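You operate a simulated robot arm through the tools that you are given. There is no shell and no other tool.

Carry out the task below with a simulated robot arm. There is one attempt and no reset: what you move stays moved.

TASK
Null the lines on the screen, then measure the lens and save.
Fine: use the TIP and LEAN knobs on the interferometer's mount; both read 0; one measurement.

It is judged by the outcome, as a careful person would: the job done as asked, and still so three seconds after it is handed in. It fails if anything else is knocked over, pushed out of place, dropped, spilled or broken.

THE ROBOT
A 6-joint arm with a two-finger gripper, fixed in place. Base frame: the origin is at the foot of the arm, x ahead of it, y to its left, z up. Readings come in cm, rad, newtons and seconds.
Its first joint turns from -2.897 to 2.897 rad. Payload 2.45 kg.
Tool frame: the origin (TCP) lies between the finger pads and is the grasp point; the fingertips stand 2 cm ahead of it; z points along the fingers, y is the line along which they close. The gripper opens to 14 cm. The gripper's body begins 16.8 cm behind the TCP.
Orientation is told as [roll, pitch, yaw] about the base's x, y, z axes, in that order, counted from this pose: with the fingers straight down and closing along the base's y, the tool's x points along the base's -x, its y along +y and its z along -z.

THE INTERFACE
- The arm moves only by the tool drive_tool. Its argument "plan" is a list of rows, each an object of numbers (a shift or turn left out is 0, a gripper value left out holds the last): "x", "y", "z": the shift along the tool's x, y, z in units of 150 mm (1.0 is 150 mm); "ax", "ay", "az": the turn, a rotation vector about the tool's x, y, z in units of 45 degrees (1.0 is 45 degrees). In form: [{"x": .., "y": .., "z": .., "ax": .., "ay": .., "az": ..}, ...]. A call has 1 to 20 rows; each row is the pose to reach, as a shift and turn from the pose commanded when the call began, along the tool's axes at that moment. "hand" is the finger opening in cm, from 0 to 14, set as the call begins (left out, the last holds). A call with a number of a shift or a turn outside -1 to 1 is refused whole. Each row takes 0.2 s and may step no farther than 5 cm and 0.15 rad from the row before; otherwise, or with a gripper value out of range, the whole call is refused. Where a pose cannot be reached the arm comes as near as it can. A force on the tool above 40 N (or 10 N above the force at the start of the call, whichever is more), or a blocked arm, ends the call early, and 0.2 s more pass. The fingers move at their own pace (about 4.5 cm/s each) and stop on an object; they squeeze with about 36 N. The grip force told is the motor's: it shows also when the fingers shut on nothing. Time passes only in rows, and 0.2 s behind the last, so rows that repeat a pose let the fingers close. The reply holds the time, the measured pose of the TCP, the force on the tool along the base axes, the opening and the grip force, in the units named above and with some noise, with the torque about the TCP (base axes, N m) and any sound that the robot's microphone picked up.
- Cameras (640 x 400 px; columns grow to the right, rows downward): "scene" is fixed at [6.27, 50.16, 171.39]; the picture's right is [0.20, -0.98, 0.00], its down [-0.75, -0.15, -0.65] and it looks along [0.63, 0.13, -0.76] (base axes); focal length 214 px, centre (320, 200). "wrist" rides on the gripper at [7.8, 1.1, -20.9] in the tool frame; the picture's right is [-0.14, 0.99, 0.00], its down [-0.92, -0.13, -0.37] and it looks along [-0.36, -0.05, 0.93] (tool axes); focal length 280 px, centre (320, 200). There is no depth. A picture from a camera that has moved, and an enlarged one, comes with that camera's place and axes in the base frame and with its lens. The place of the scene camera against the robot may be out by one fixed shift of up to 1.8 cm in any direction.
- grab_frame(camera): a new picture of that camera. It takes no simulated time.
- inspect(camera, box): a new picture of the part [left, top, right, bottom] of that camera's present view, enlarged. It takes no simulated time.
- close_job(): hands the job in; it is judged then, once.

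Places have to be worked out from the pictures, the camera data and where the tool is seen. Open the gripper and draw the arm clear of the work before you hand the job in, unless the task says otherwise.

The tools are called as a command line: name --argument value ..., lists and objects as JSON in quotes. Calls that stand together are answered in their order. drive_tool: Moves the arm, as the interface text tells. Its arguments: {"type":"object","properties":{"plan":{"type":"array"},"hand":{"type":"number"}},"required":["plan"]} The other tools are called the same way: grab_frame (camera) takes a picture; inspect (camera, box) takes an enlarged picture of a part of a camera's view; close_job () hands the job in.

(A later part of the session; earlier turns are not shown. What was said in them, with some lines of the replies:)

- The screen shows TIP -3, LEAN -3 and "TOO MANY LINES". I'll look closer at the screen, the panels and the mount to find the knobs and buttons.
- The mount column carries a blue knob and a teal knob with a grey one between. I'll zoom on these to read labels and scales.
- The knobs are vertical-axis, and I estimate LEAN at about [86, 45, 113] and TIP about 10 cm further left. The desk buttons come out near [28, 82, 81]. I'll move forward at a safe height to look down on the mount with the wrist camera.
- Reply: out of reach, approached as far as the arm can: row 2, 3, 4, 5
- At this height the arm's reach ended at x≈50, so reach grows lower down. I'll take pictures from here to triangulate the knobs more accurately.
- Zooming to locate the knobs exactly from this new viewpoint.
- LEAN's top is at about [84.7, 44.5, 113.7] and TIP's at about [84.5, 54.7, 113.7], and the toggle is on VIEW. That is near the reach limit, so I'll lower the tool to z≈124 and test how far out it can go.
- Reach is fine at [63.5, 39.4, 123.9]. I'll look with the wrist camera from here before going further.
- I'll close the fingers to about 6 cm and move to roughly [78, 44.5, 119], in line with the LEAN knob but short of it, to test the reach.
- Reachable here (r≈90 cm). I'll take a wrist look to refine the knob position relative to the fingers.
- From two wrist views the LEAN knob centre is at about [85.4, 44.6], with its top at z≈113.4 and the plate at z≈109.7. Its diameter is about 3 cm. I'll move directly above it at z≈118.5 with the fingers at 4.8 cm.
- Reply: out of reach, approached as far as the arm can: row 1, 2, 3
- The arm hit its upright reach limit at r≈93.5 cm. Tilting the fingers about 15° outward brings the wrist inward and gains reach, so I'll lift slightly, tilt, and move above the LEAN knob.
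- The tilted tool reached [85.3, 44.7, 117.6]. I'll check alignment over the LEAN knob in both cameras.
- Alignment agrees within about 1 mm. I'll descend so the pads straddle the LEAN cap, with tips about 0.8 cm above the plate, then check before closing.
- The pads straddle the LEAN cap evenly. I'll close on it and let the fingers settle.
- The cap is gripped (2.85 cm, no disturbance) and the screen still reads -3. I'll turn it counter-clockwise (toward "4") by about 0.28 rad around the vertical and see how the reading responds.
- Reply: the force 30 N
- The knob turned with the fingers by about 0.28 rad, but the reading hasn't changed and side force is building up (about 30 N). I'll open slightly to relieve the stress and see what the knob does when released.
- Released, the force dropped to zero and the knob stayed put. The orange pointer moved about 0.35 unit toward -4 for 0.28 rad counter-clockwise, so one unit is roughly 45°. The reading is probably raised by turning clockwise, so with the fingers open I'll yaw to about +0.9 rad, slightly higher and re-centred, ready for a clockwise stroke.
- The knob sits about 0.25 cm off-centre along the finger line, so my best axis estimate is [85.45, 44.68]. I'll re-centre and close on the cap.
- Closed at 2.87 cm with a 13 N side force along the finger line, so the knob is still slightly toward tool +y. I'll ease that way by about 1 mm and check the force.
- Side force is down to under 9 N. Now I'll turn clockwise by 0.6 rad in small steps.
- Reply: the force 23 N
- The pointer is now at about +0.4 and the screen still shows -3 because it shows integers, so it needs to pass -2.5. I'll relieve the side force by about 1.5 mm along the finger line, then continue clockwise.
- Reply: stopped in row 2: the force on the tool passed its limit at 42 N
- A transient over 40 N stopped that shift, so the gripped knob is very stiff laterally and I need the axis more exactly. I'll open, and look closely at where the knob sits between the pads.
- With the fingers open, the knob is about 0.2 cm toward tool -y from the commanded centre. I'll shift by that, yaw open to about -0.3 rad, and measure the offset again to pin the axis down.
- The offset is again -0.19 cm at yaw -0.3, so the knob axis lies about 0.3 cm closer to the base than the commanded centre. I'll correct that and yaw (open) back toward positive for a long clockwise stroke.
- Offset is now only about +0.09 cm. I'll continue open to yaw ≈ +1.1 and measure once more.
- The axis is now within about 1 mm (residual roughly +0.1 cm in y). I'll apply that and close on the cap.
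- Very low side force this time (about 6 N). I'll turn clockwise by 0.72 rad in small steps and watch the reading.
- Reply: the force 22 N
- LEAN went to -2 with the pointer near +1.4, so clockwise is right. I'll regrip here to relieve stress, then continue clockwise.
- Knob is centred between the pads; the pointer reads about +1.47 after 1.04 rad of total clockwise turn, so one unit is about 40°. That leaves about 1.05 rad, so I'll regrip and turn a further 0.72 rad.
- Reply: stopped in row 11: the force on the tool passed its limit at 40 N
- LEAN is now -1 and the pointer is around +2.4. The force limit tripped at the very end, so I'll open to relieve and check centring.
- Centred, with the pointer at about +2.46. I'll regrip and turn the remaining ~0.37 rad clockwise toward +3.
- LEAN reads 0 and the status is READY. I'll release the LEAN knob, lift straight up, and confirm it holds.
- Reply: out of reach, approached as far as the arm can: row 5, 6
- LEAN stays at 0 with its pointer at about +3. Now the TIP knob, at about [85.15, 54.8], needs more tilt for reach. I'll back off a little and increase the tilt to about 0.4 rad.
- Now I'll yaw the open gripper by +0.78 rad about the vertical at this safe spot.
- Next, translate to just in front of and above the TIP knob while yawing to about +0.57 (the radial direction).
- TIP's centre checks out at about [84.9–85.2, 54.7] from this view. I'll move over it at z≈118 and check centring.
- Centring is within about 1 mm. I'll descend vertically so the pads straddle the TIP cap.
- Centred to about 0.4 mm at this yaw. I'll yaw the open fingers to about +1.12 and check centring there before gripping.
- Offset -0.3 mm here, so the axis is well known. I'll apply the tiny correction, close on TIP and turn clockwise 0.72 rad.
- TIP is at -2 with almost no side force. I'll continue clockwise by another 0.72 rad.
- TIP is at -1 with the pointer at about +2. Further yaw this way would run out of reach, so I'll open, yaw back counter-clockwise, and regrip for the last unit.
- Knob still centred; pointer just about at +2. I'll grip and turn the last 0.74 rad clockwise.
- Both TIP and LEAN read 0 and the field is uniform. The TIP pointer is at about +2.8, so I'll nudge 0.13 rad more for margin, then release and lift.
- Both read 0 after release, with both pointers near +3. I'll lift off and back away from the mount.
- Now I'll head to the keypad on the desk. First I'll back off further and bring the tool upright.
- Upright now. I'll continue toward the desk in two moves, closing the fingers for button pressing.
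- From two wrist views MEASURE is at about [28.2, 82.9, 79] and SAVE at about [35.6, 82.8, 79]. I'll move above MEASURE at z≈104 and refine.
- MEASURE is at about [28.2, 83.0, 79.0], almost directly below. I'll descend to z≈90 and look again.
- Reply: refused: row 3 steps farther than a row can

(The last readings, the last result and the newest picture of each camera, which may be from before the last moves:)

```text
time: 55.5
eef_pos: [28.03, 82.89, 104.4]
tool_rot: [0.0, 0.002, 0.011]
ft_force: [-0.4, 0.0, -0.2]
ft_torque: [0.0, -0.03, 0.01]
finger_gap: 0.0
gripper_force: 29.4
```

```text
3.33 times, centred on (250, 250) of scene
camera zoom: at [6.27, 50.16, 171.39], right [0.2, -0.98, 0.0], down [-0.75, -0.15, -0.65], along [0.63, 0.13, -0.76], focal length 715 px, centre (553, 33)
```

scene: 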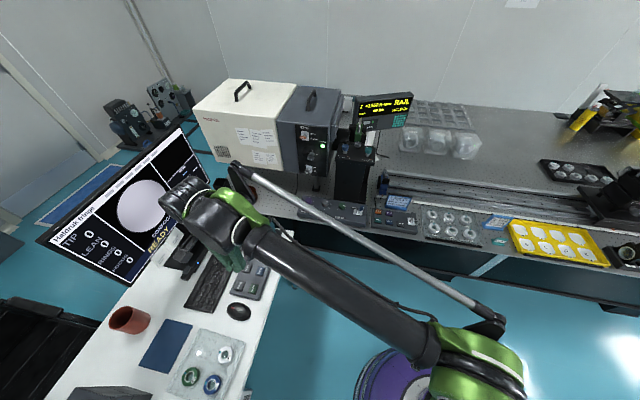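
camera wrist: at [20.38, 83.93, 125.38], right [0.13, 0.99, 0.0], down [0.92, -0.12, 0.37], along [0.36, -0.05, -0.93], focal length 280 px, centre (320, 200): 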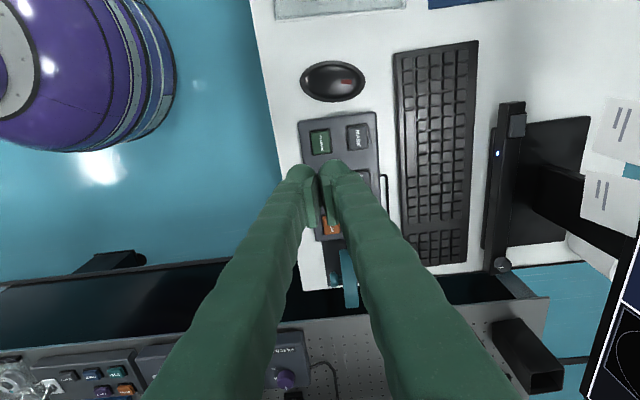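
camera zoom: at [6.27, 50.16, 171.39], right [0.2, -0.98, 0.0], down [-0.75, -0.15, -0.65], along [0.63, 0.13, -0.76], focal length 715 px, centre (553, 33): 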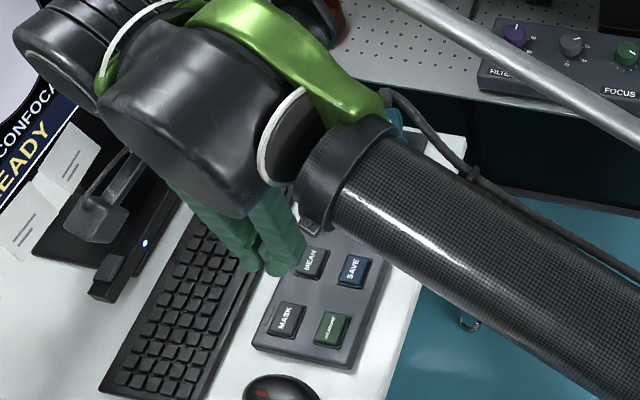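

The third step was slightly too long and nothing moved, so I'll repeat the descent with shorter rows.

drive_tool --plan '[{"x": -0.013, "y": 0.007, "z": 0.3}, {"x": -0.013, "y": 0.007, "z": 0.6}, {"x": -0.013, "y": 0.007, "z": 0.9}, {"x": -0.013, "y": 0.007, "z": 0.95}, {"x": -0.013, "y": 0.007, "z": 0.95}]' --hand 0

inspect --camera "wrist" --box '[250, 80, 410, 240]'

inspect --camera "scene" --box '[200, 190, 300, 310]'

```text
time: 56.7
eef_pos: [28.39, 82.81, 90.06]
tool_rot: [0.001, 0.001, 0.011]
ft_force: [-0.2, 0.0, 1.1]
ft_torque: [-0.01, 0.01, 0.01]
finger_gap: 0.01
gripper_force: 29.2
```

```text
2.50 times, centred on (330, 160) of wrist
camera zoom: at [20.7, 83.81, 111.11], right [0.13, 0.99, 0.0], down [0.92, -0.12, 0.37], along [0.36, -0.05, -0.93], focal length 701 px, centre (295, 300)
```

zoom: 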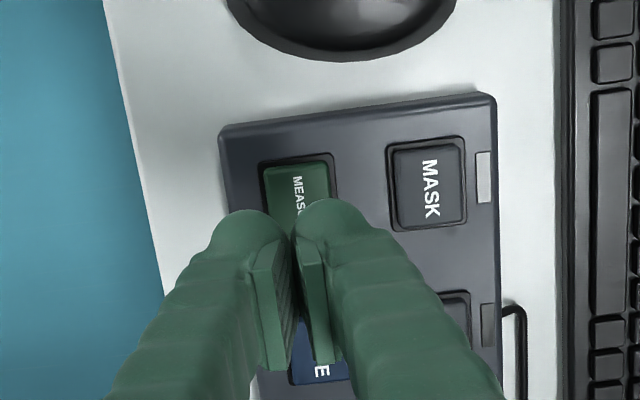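

```text
3.33 times, centred on (250, 250) of scene
camera zoom: at [6.27, 50.16, 171.39], right [0.2, -0.98, 0.0], down [-0.75, -0.15, -0.65], along [0.63, 0.13, -0.76], focal length 715 px, centre (553, 33)
```

zoom: 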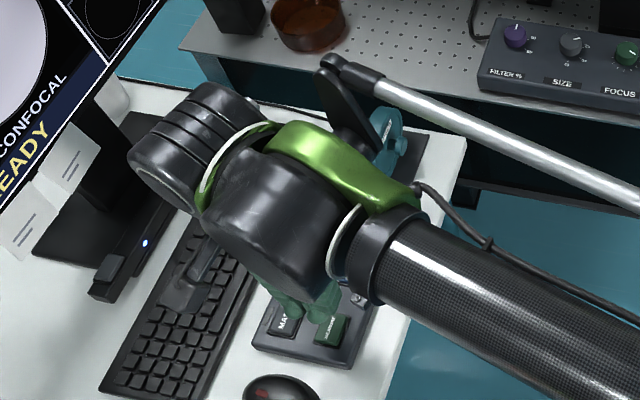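

MEASURE centres at about [28.4, 83.1], so I'll shift +0.25 cm in y and descend to z≈83, with tips about 2 cm above the button.

drive_tool --plan '[{"y": 0.017, "z": 0.24}, {"y": 0.017, "z": 0.47}, {"y": 0.017, "z": 0.47}]' --hand 0

inspect --camera "wrist" --box '[250, 80, 410, 240]'

inspect --camera "scene" --box '[40, 130, 220, 290]'

```text
time: 57.5
eef_pos: [28.33, 83.27, 83.14]
tool_rot: [0.0, 0.003, 0.011]
ft_force: [0.2, 0.2, -0.2]
ft_torque: [0.04, 0.0, 0.02]
finger_gap: 0.0
gripper_force: 29.5
```

```text
2.50 times, centred on (330, 160) of wrist
camera zoom: at [20.6, 84.34, 104.18], right [0.13, 0.99, 0.0], down [0.92, -0.12, 0.37], along [0.36, -0.05, -0.93], focal length 701 px, centre (295, 300)
```

zoom: 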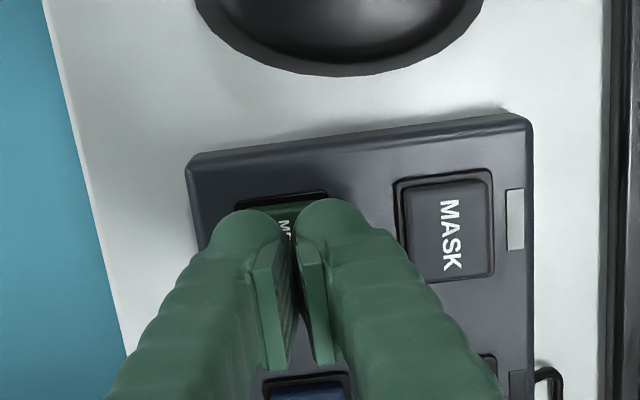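

```text
2.50 times, centred on (130, 210) of scene
camera zoom: at [6.27, 50.16, 171.39], right [0.2, -0.98, 0.0], down [-0.75, -0.15, -0.65], along [0.63, 0.13, -0.76], focal length 536 px, centre (795, 175)
```

zoom: 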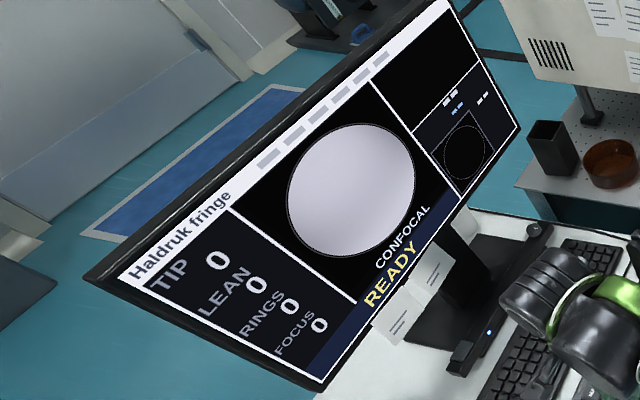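

Fingertips are over the MEASURE key. I'll press down slowly in small steps until I feel contact.

drive_tool --plan '[{"z": 0.08}, {"z": 0.11}, {"z": 0.125}, {"z": 0.14}, {"z": 0.15}]' --hand 0

inspect --camera "scene" --box '[40, 130, 220, 290]'

```text
time: 58.7
eef_pos: [28.5, 83.22, 80.72]
tool_rot: [0.001, 0.003, 0.011]
ft_force: [0.8, 1.8, 7.5]
ft_torque: [0.09, -0.04, -0.02]
finger_gap: 0.59
gripper_force: 29.2
heard: click
```

```text
2.50 times, centred on (130, 210) of scene
camera zoom: at [6.27, 50.16, 171.39], right [0.2, -0.98, 0.0], down [-0.75, -0.15, -0.65], along [0.63, 0.13, -0.76], focal length 536 px, centre (795, 175)
```

zoom: 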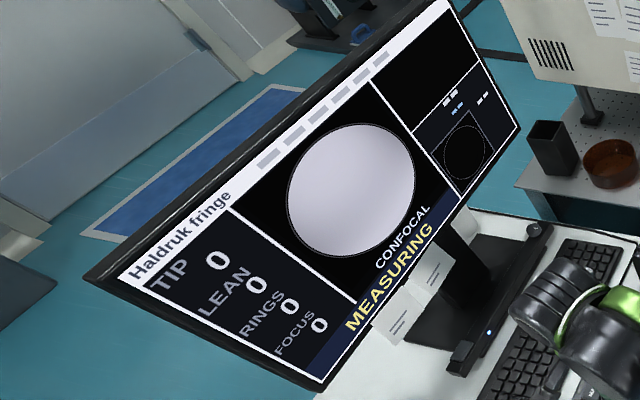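

A click was heard and the screen shows MEASURING. I'll lift straight off the key and wait.

drive_tool --plan '[{"z": -0.1}, {"z": -0.3}, {"z": -0.45}, {"z": -0.45}, {"z": -0.45}]' --hand 0

inspect --camera "scene" --box '[40, 130, 220, 290]'

inspect --camera "wrist" --box '[250, 80, 410, 240]'

```text
time: 59.9
eef_pos: [28.28, 83.2, 87.54]
tool_rot: [0.001, 0.001, 0.009]
ft_force: [0.6, -0.4, -0.5]
ft_torque: [0.0, 0.03, -0.01]
finger_gap: 0.0
gripper_force: 29.3
```

```text
2.50 times, centred on (130, 210) of scene
camera zoom: at [6.27, 50.16, 171.39], right [0.2, -0.98, 0.0], down [-0.75, -0.15, -0.65], along [0.63, 0.13, -0.76], focal length 536 px, centre (795, 175)
```

zoom: 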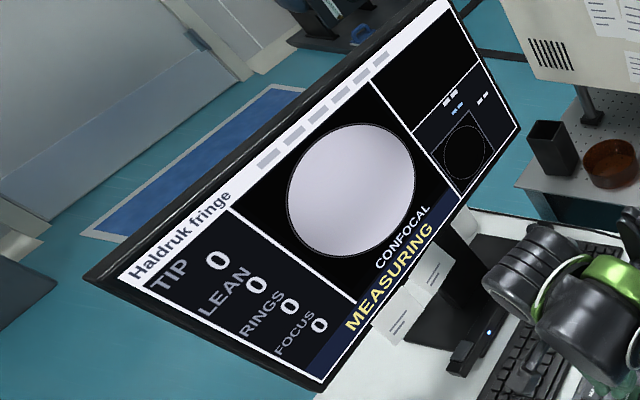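

```text
2.50 times, centred on (330, 160) of wrist
camera zoom: at [20.55, 84.3, 108.46], right [0.13, 0.99, 0.0], down [0.92, -0.12, 0.37], along [0.36, -0.05, -0.93], focal length 701 px, centre (295, 300)
```

zoom: 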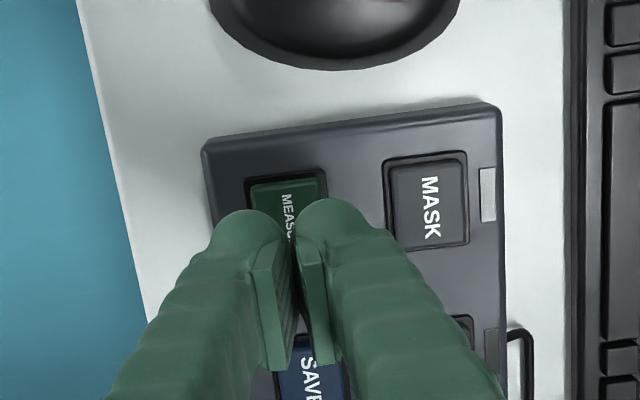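

Still MEASURING. I'll wait still for a few seconds and watch the screen.

drive_tool --plan '[{"x": 0}, {"x": 0}, {"x": 0}, {"x": 0}, {"x": 0}, {"x": 0}, {"x": 0}, {"x": 0}, {"x": 0}, {"x": 0}, {"x": 0}, {"x": 0}, {"x": 0}, {"x": 0}, {"x": 0}]' --hand 0

inspect --camera "scene" --box '[40, 130, 220, 290]'

```text
time: 63.1
eef_pos: [28.33, 83.21, 87.48]
tool_rot: [0.0, 0.001, 0.01]
ft_force: [-0.1, 0.3, -0.2]
ft_torque: [0.0, -0.02, 0.0]
finger_gap: 0.0
gripper_force: 29.4
```

```text
2.50 times, centred on (130, 210) of scene
camera zoom: at [6.27, 50.16, 171.39], right [0.2, -0.98, 0.0], down [-0.75, -0.15, -0.65], along [0.63, 0.13, -0.76], focal length 536 px, centre (795, 175)
```

zoom: 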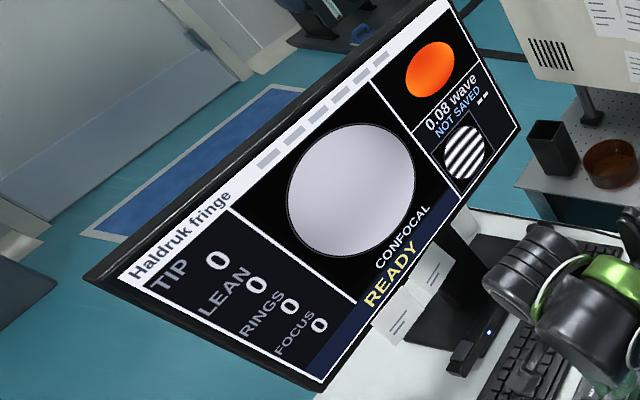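

The measurement is done: "0.08 wave, NOT SAVED". SAVE is at about [35.8, 83.1], so I'll move above it and check.

drive_tool --plan '[{"x": -0.25, "y": -0.006}, {"x": -0.498, "y": -0.0117}, {"x": -0.498, "y": -0.0117}]' --hand 0

inspect --camera "wrist" --box '[250, 80, 410, 240]'

inspect --camera "scene" --box '[200, 190, 300, 310]'

```text
time: 63.9
eef_pos: [35.93, 83.16, 87.46]
tool_rot: [-0.001, 0.001, 0.01]
ft_force: [0.0, 0.0, 0.4]
ft_torque: [-0.01, 0.01, -0.02]
finger_gap: 0.0
gripper_force: 29.3
```

```text
2.50 times, centred on (330, 160) of wrist
camera zoom: at [28.23, 84.2, 108.53], right [0.13, 0.99, 0.0], down [0.92, -0.12, 0.37], along [0.36, -0.05, -0.93], focal length 701 px, centre (295, 300)
```

zoom: 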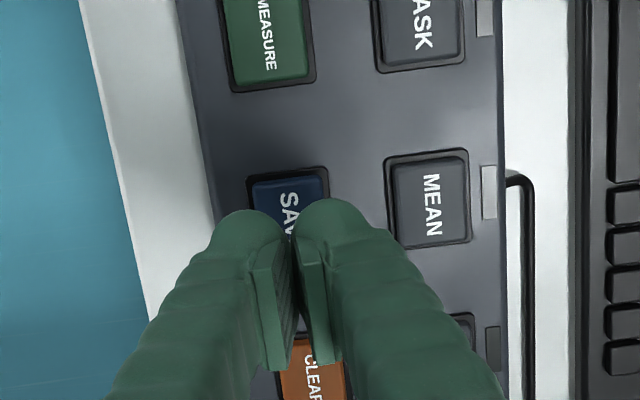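

```text
3.33 times, centred on (250, 250) of scene
camera zoom: at [6.27, 50.16, 171.39], right [0.2, -0.98, 0.0], down [-0.75, -0.15, -0.65], along [0.63, 0.13, -0.76], focal length 715 px, centre (553, 33)
```

zoom: 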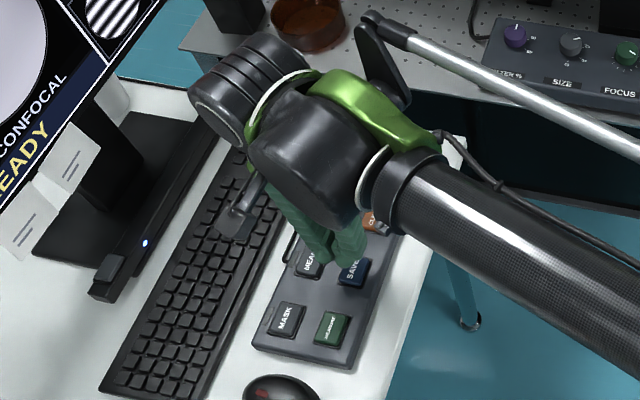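

SAVE sits under the fingertips just as MEASURE did. I'll press it slowly to the same depth.

drive_tool --plan '[{"z": 0.2}, {"z": 0.36}, {"z": 0.4}, {"z": 0.425}, {"z": 0.44}, {"z": 0.45}]' --hand 0

inspect --camera "scene" --box '[40, 130, 220, 290]'

```text
time: 65.3
eef_pos: [35.85, 83.07, 80.7]
tool_rot: [0.0, 0.0, 0.008]
ft_force: [1.9, 1.3, 7.6]
ft_torque: [0.04, -0.07, 0.03]
finger_gap: 0.61
gripper_force: 29.7
heard: click
```

```text
2.50 times, centred on (130, 210) of scene
camera zoom: at [6.27, 50.16, 171.39], right [0.2, -0.98, 0.0], down [-0.75, -0.15, -0.65], along [0.63, 0.13, -0.76], focal length 536 px, centre (795, 175)
```

zoom: 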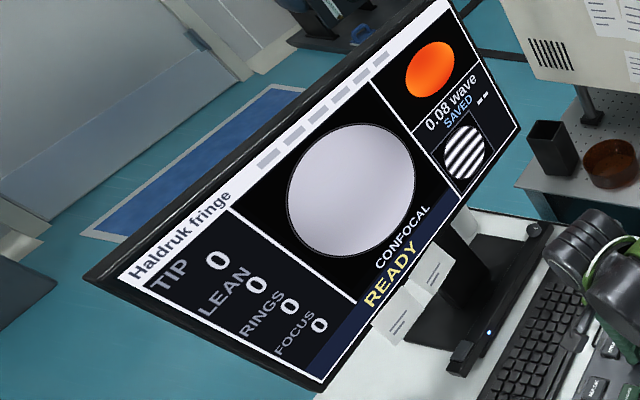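

The screen now says SAVED with 0.08 wave, and TIP and LEAN are both 0. I'll lift straight up off the key.

drive_tool --plan '[{"z": -0.1}, {"z": -0.35}, {"z": -0.65}, {"z": -0.95}, {"z": -0.95}]' --hand 0

grab_frame --camera "wrist"

```text
time: 66.5
eef_pos: [35.86, 83.34, 95.12]
tool_rot: [0.001, 0.0, 0.009]
ft_force: [-0.2, 0.4, 0.0]
ft_torque: [-0.05, 0.01, 0.01]
finger_gap: 0.0
gripper_force: 29.2
```

```text
taken
camera wrist: at [28.1, 84.33, 116.09], right [0.13, 0.99, 0.0], down [0.92, -0.12, 0.37], along [0.36, -0.05, -0.93], focal length 280 px, centre (320, 200)
```

wrist: 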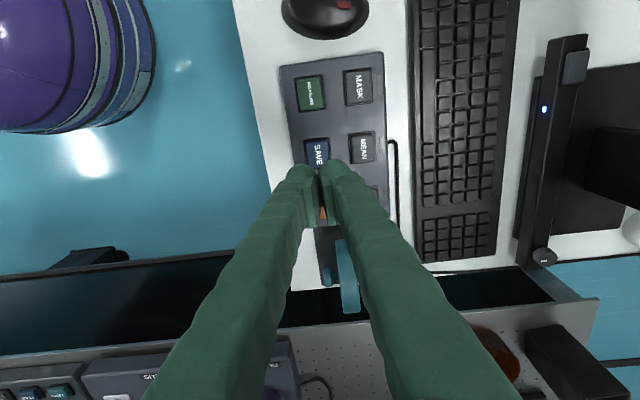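

Now I'll raise further, retreat over the aisle away from the desk, and open the gripper.

drive_tool --plan '[{"z": -0.3}, {"z": -0.6}, {"z": -0.9, "y": -0.1}, {"z": -1.0, "y": -0.4}, {"z": -1.0, "y": -0.7}, {"z": -1.0, "y": -1.0}, {"z": -1.0, "y": -1.0}]' --hand 0

drive_tool --plan '[{"y": -0.3}, {"y": -0.6, "z": -0.2}, {"y": -0.9, "z": -0.4}, {"y": -0.9, "z": -0.4}, {"y": -0.9, "z": -0.4}]' --hand 10

grab_frame --camera "scene"

inspect --camera "scene" --box '[40, 130, 220, 290]'

inspect --camera "scene" --box '[280, 80, 440, 240]'

```text
time: 68.1
eef_pos: [36.12, 68.11, 110.15]
tool_rot: [-0.001, 0.003, 0.01]
ft_force: [0.1, 1.0, 0.8]
ft_torque: [0.02, 0.03, 0.0]
finger_gap: 0.01
gripper_force: 29.5
```

```text
refused: row 2 steps farther than a row can; nothing moved
```

```text
taken
```

scene: 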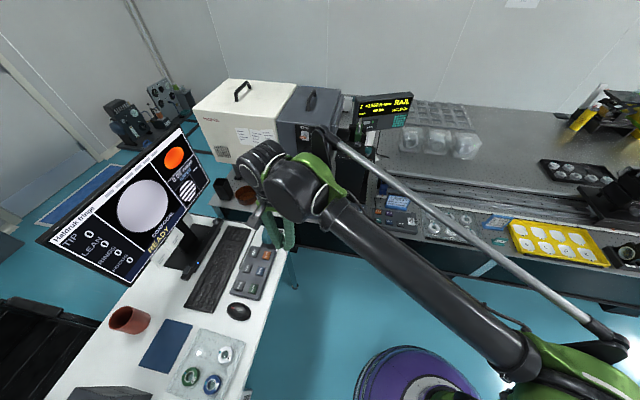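

```text
2.50 times, centred on (130, 210) of scene
camera zoom: at [6.27, 50.16, 171.39], right [0.2, -0.98, 0.0], down [-0.75, -0.15, -0.65], along [0.63, 0.13, -0.76], focal length 536 px, centre (795, 175)
```

zoom: 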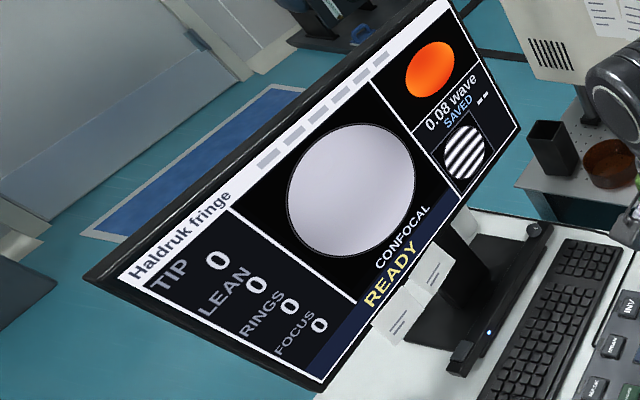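

```text
2.50 times, centred on (360, 160) of scene
camera zoom: at [6.27, 50.16, 171.39], right [0.2, -0.98, 0.0], down [-0.75, -0.15, -0.65], along [0.63, 0.13, -0.76], focal length 536 px, centre (220, 300)
```

zoom: 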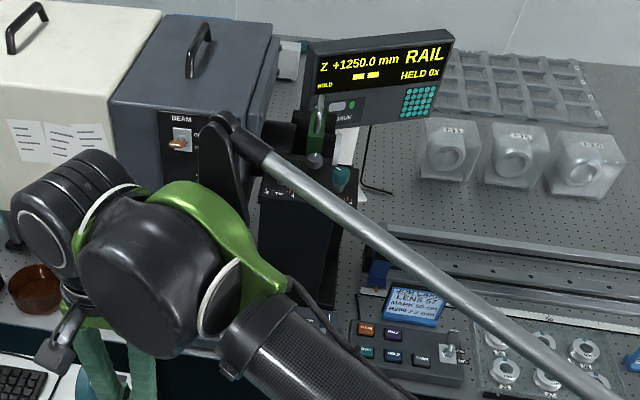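

The result is SAVED and the readings hold at 0. The second retreat was refused for one long step, so I'll repeat it with shorter rows and open the gripper.

drive_tool --plan '[{"y": -0.25, "z": -0.05}, {"y": -0.5, "z": -0.15}, {"y": -0.75, "z": -0.25}, {"y": -0.95, "z": -0.35}, {"y": -0.95, "z": -0.35}, {"y": -0.95, "z": -0.35}]' --hand 10

grab_frame --camera "scene"

inspect --camera "scene" --box '[40, 130, 220, 290]'

inspect --camera "scene" --box '[200, 90, 420, 300]'

```text
time: 69.5
eef_pos: [36.23, 53.87, 115.36]
tool_rot: [-0.001, 0.002, 0.011]
ft_force: [1.1, -0.2, -0.6]
ft_torque: [0.06, -0.02, 0.0]
finger_gap: 10.02
gripper_force: 0.0
```

```text
taken
```

scene: 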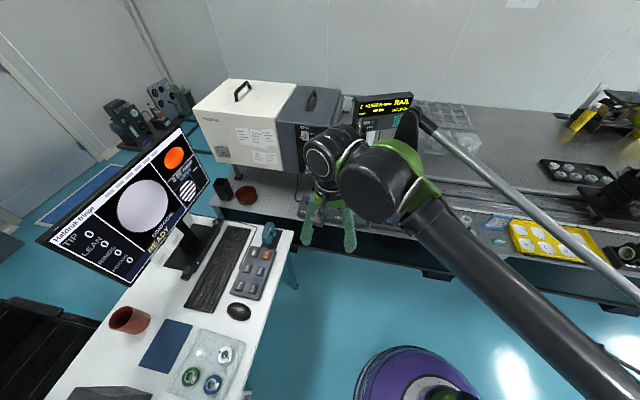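

```text
2.50 times, centred on (130, 210) of scene
camera zoom: at [6.27, 50.16, 171.39], right [0.2, -0.98, 0.0], down [-0.75, -0.15, -0.65], along [0.63, 0.13, -0.76], focal length 536 px, centre (795, 175)
```

zoom: 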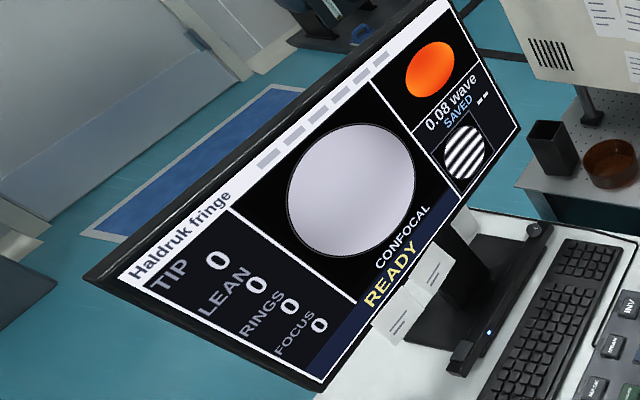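

```text
1.90 times, centred on (310, 195) of scene
camera zoom: at [6.27, 50.16, 171.39], right [0.2, -0.98, 0.0], down [-0.75, -0.15, -0.65], along [0.63, 0.13, -0.76], focal length 408 px, centre (339, 210)
```

zoom: 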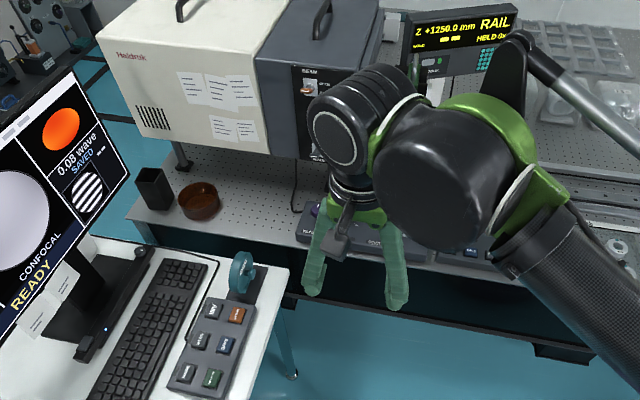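

The screen shows TIP 0, LEAN 0, READY, and "0.08 wave SAVED". The arm is clear over the aisle with the gripper open and nothing disturbed, so I'll hand the job in.

close_job

```text
The job is handed in.
```

The lens is measured and the result is saved. The screen shows TIP 0, LEAN 0, an even field with no lines, and "0.08 wave – SAVED".

- **Nulling:** I turned the LEAN and TIP knobs on the mount clockwise from -3 until both read 0. The on-mount pointers both sit near +3.
- **Measurement:** I pressed MEASURE once and waited for the result, then pressed SAVE once.
- **Clearing up:** I saw nothing knocked or shifted in the last pictures. The arm is over the aisle with the gripper open.

The force limit stopped the arm twice while I was turning LEAN. The knob stayed where I left it both times.
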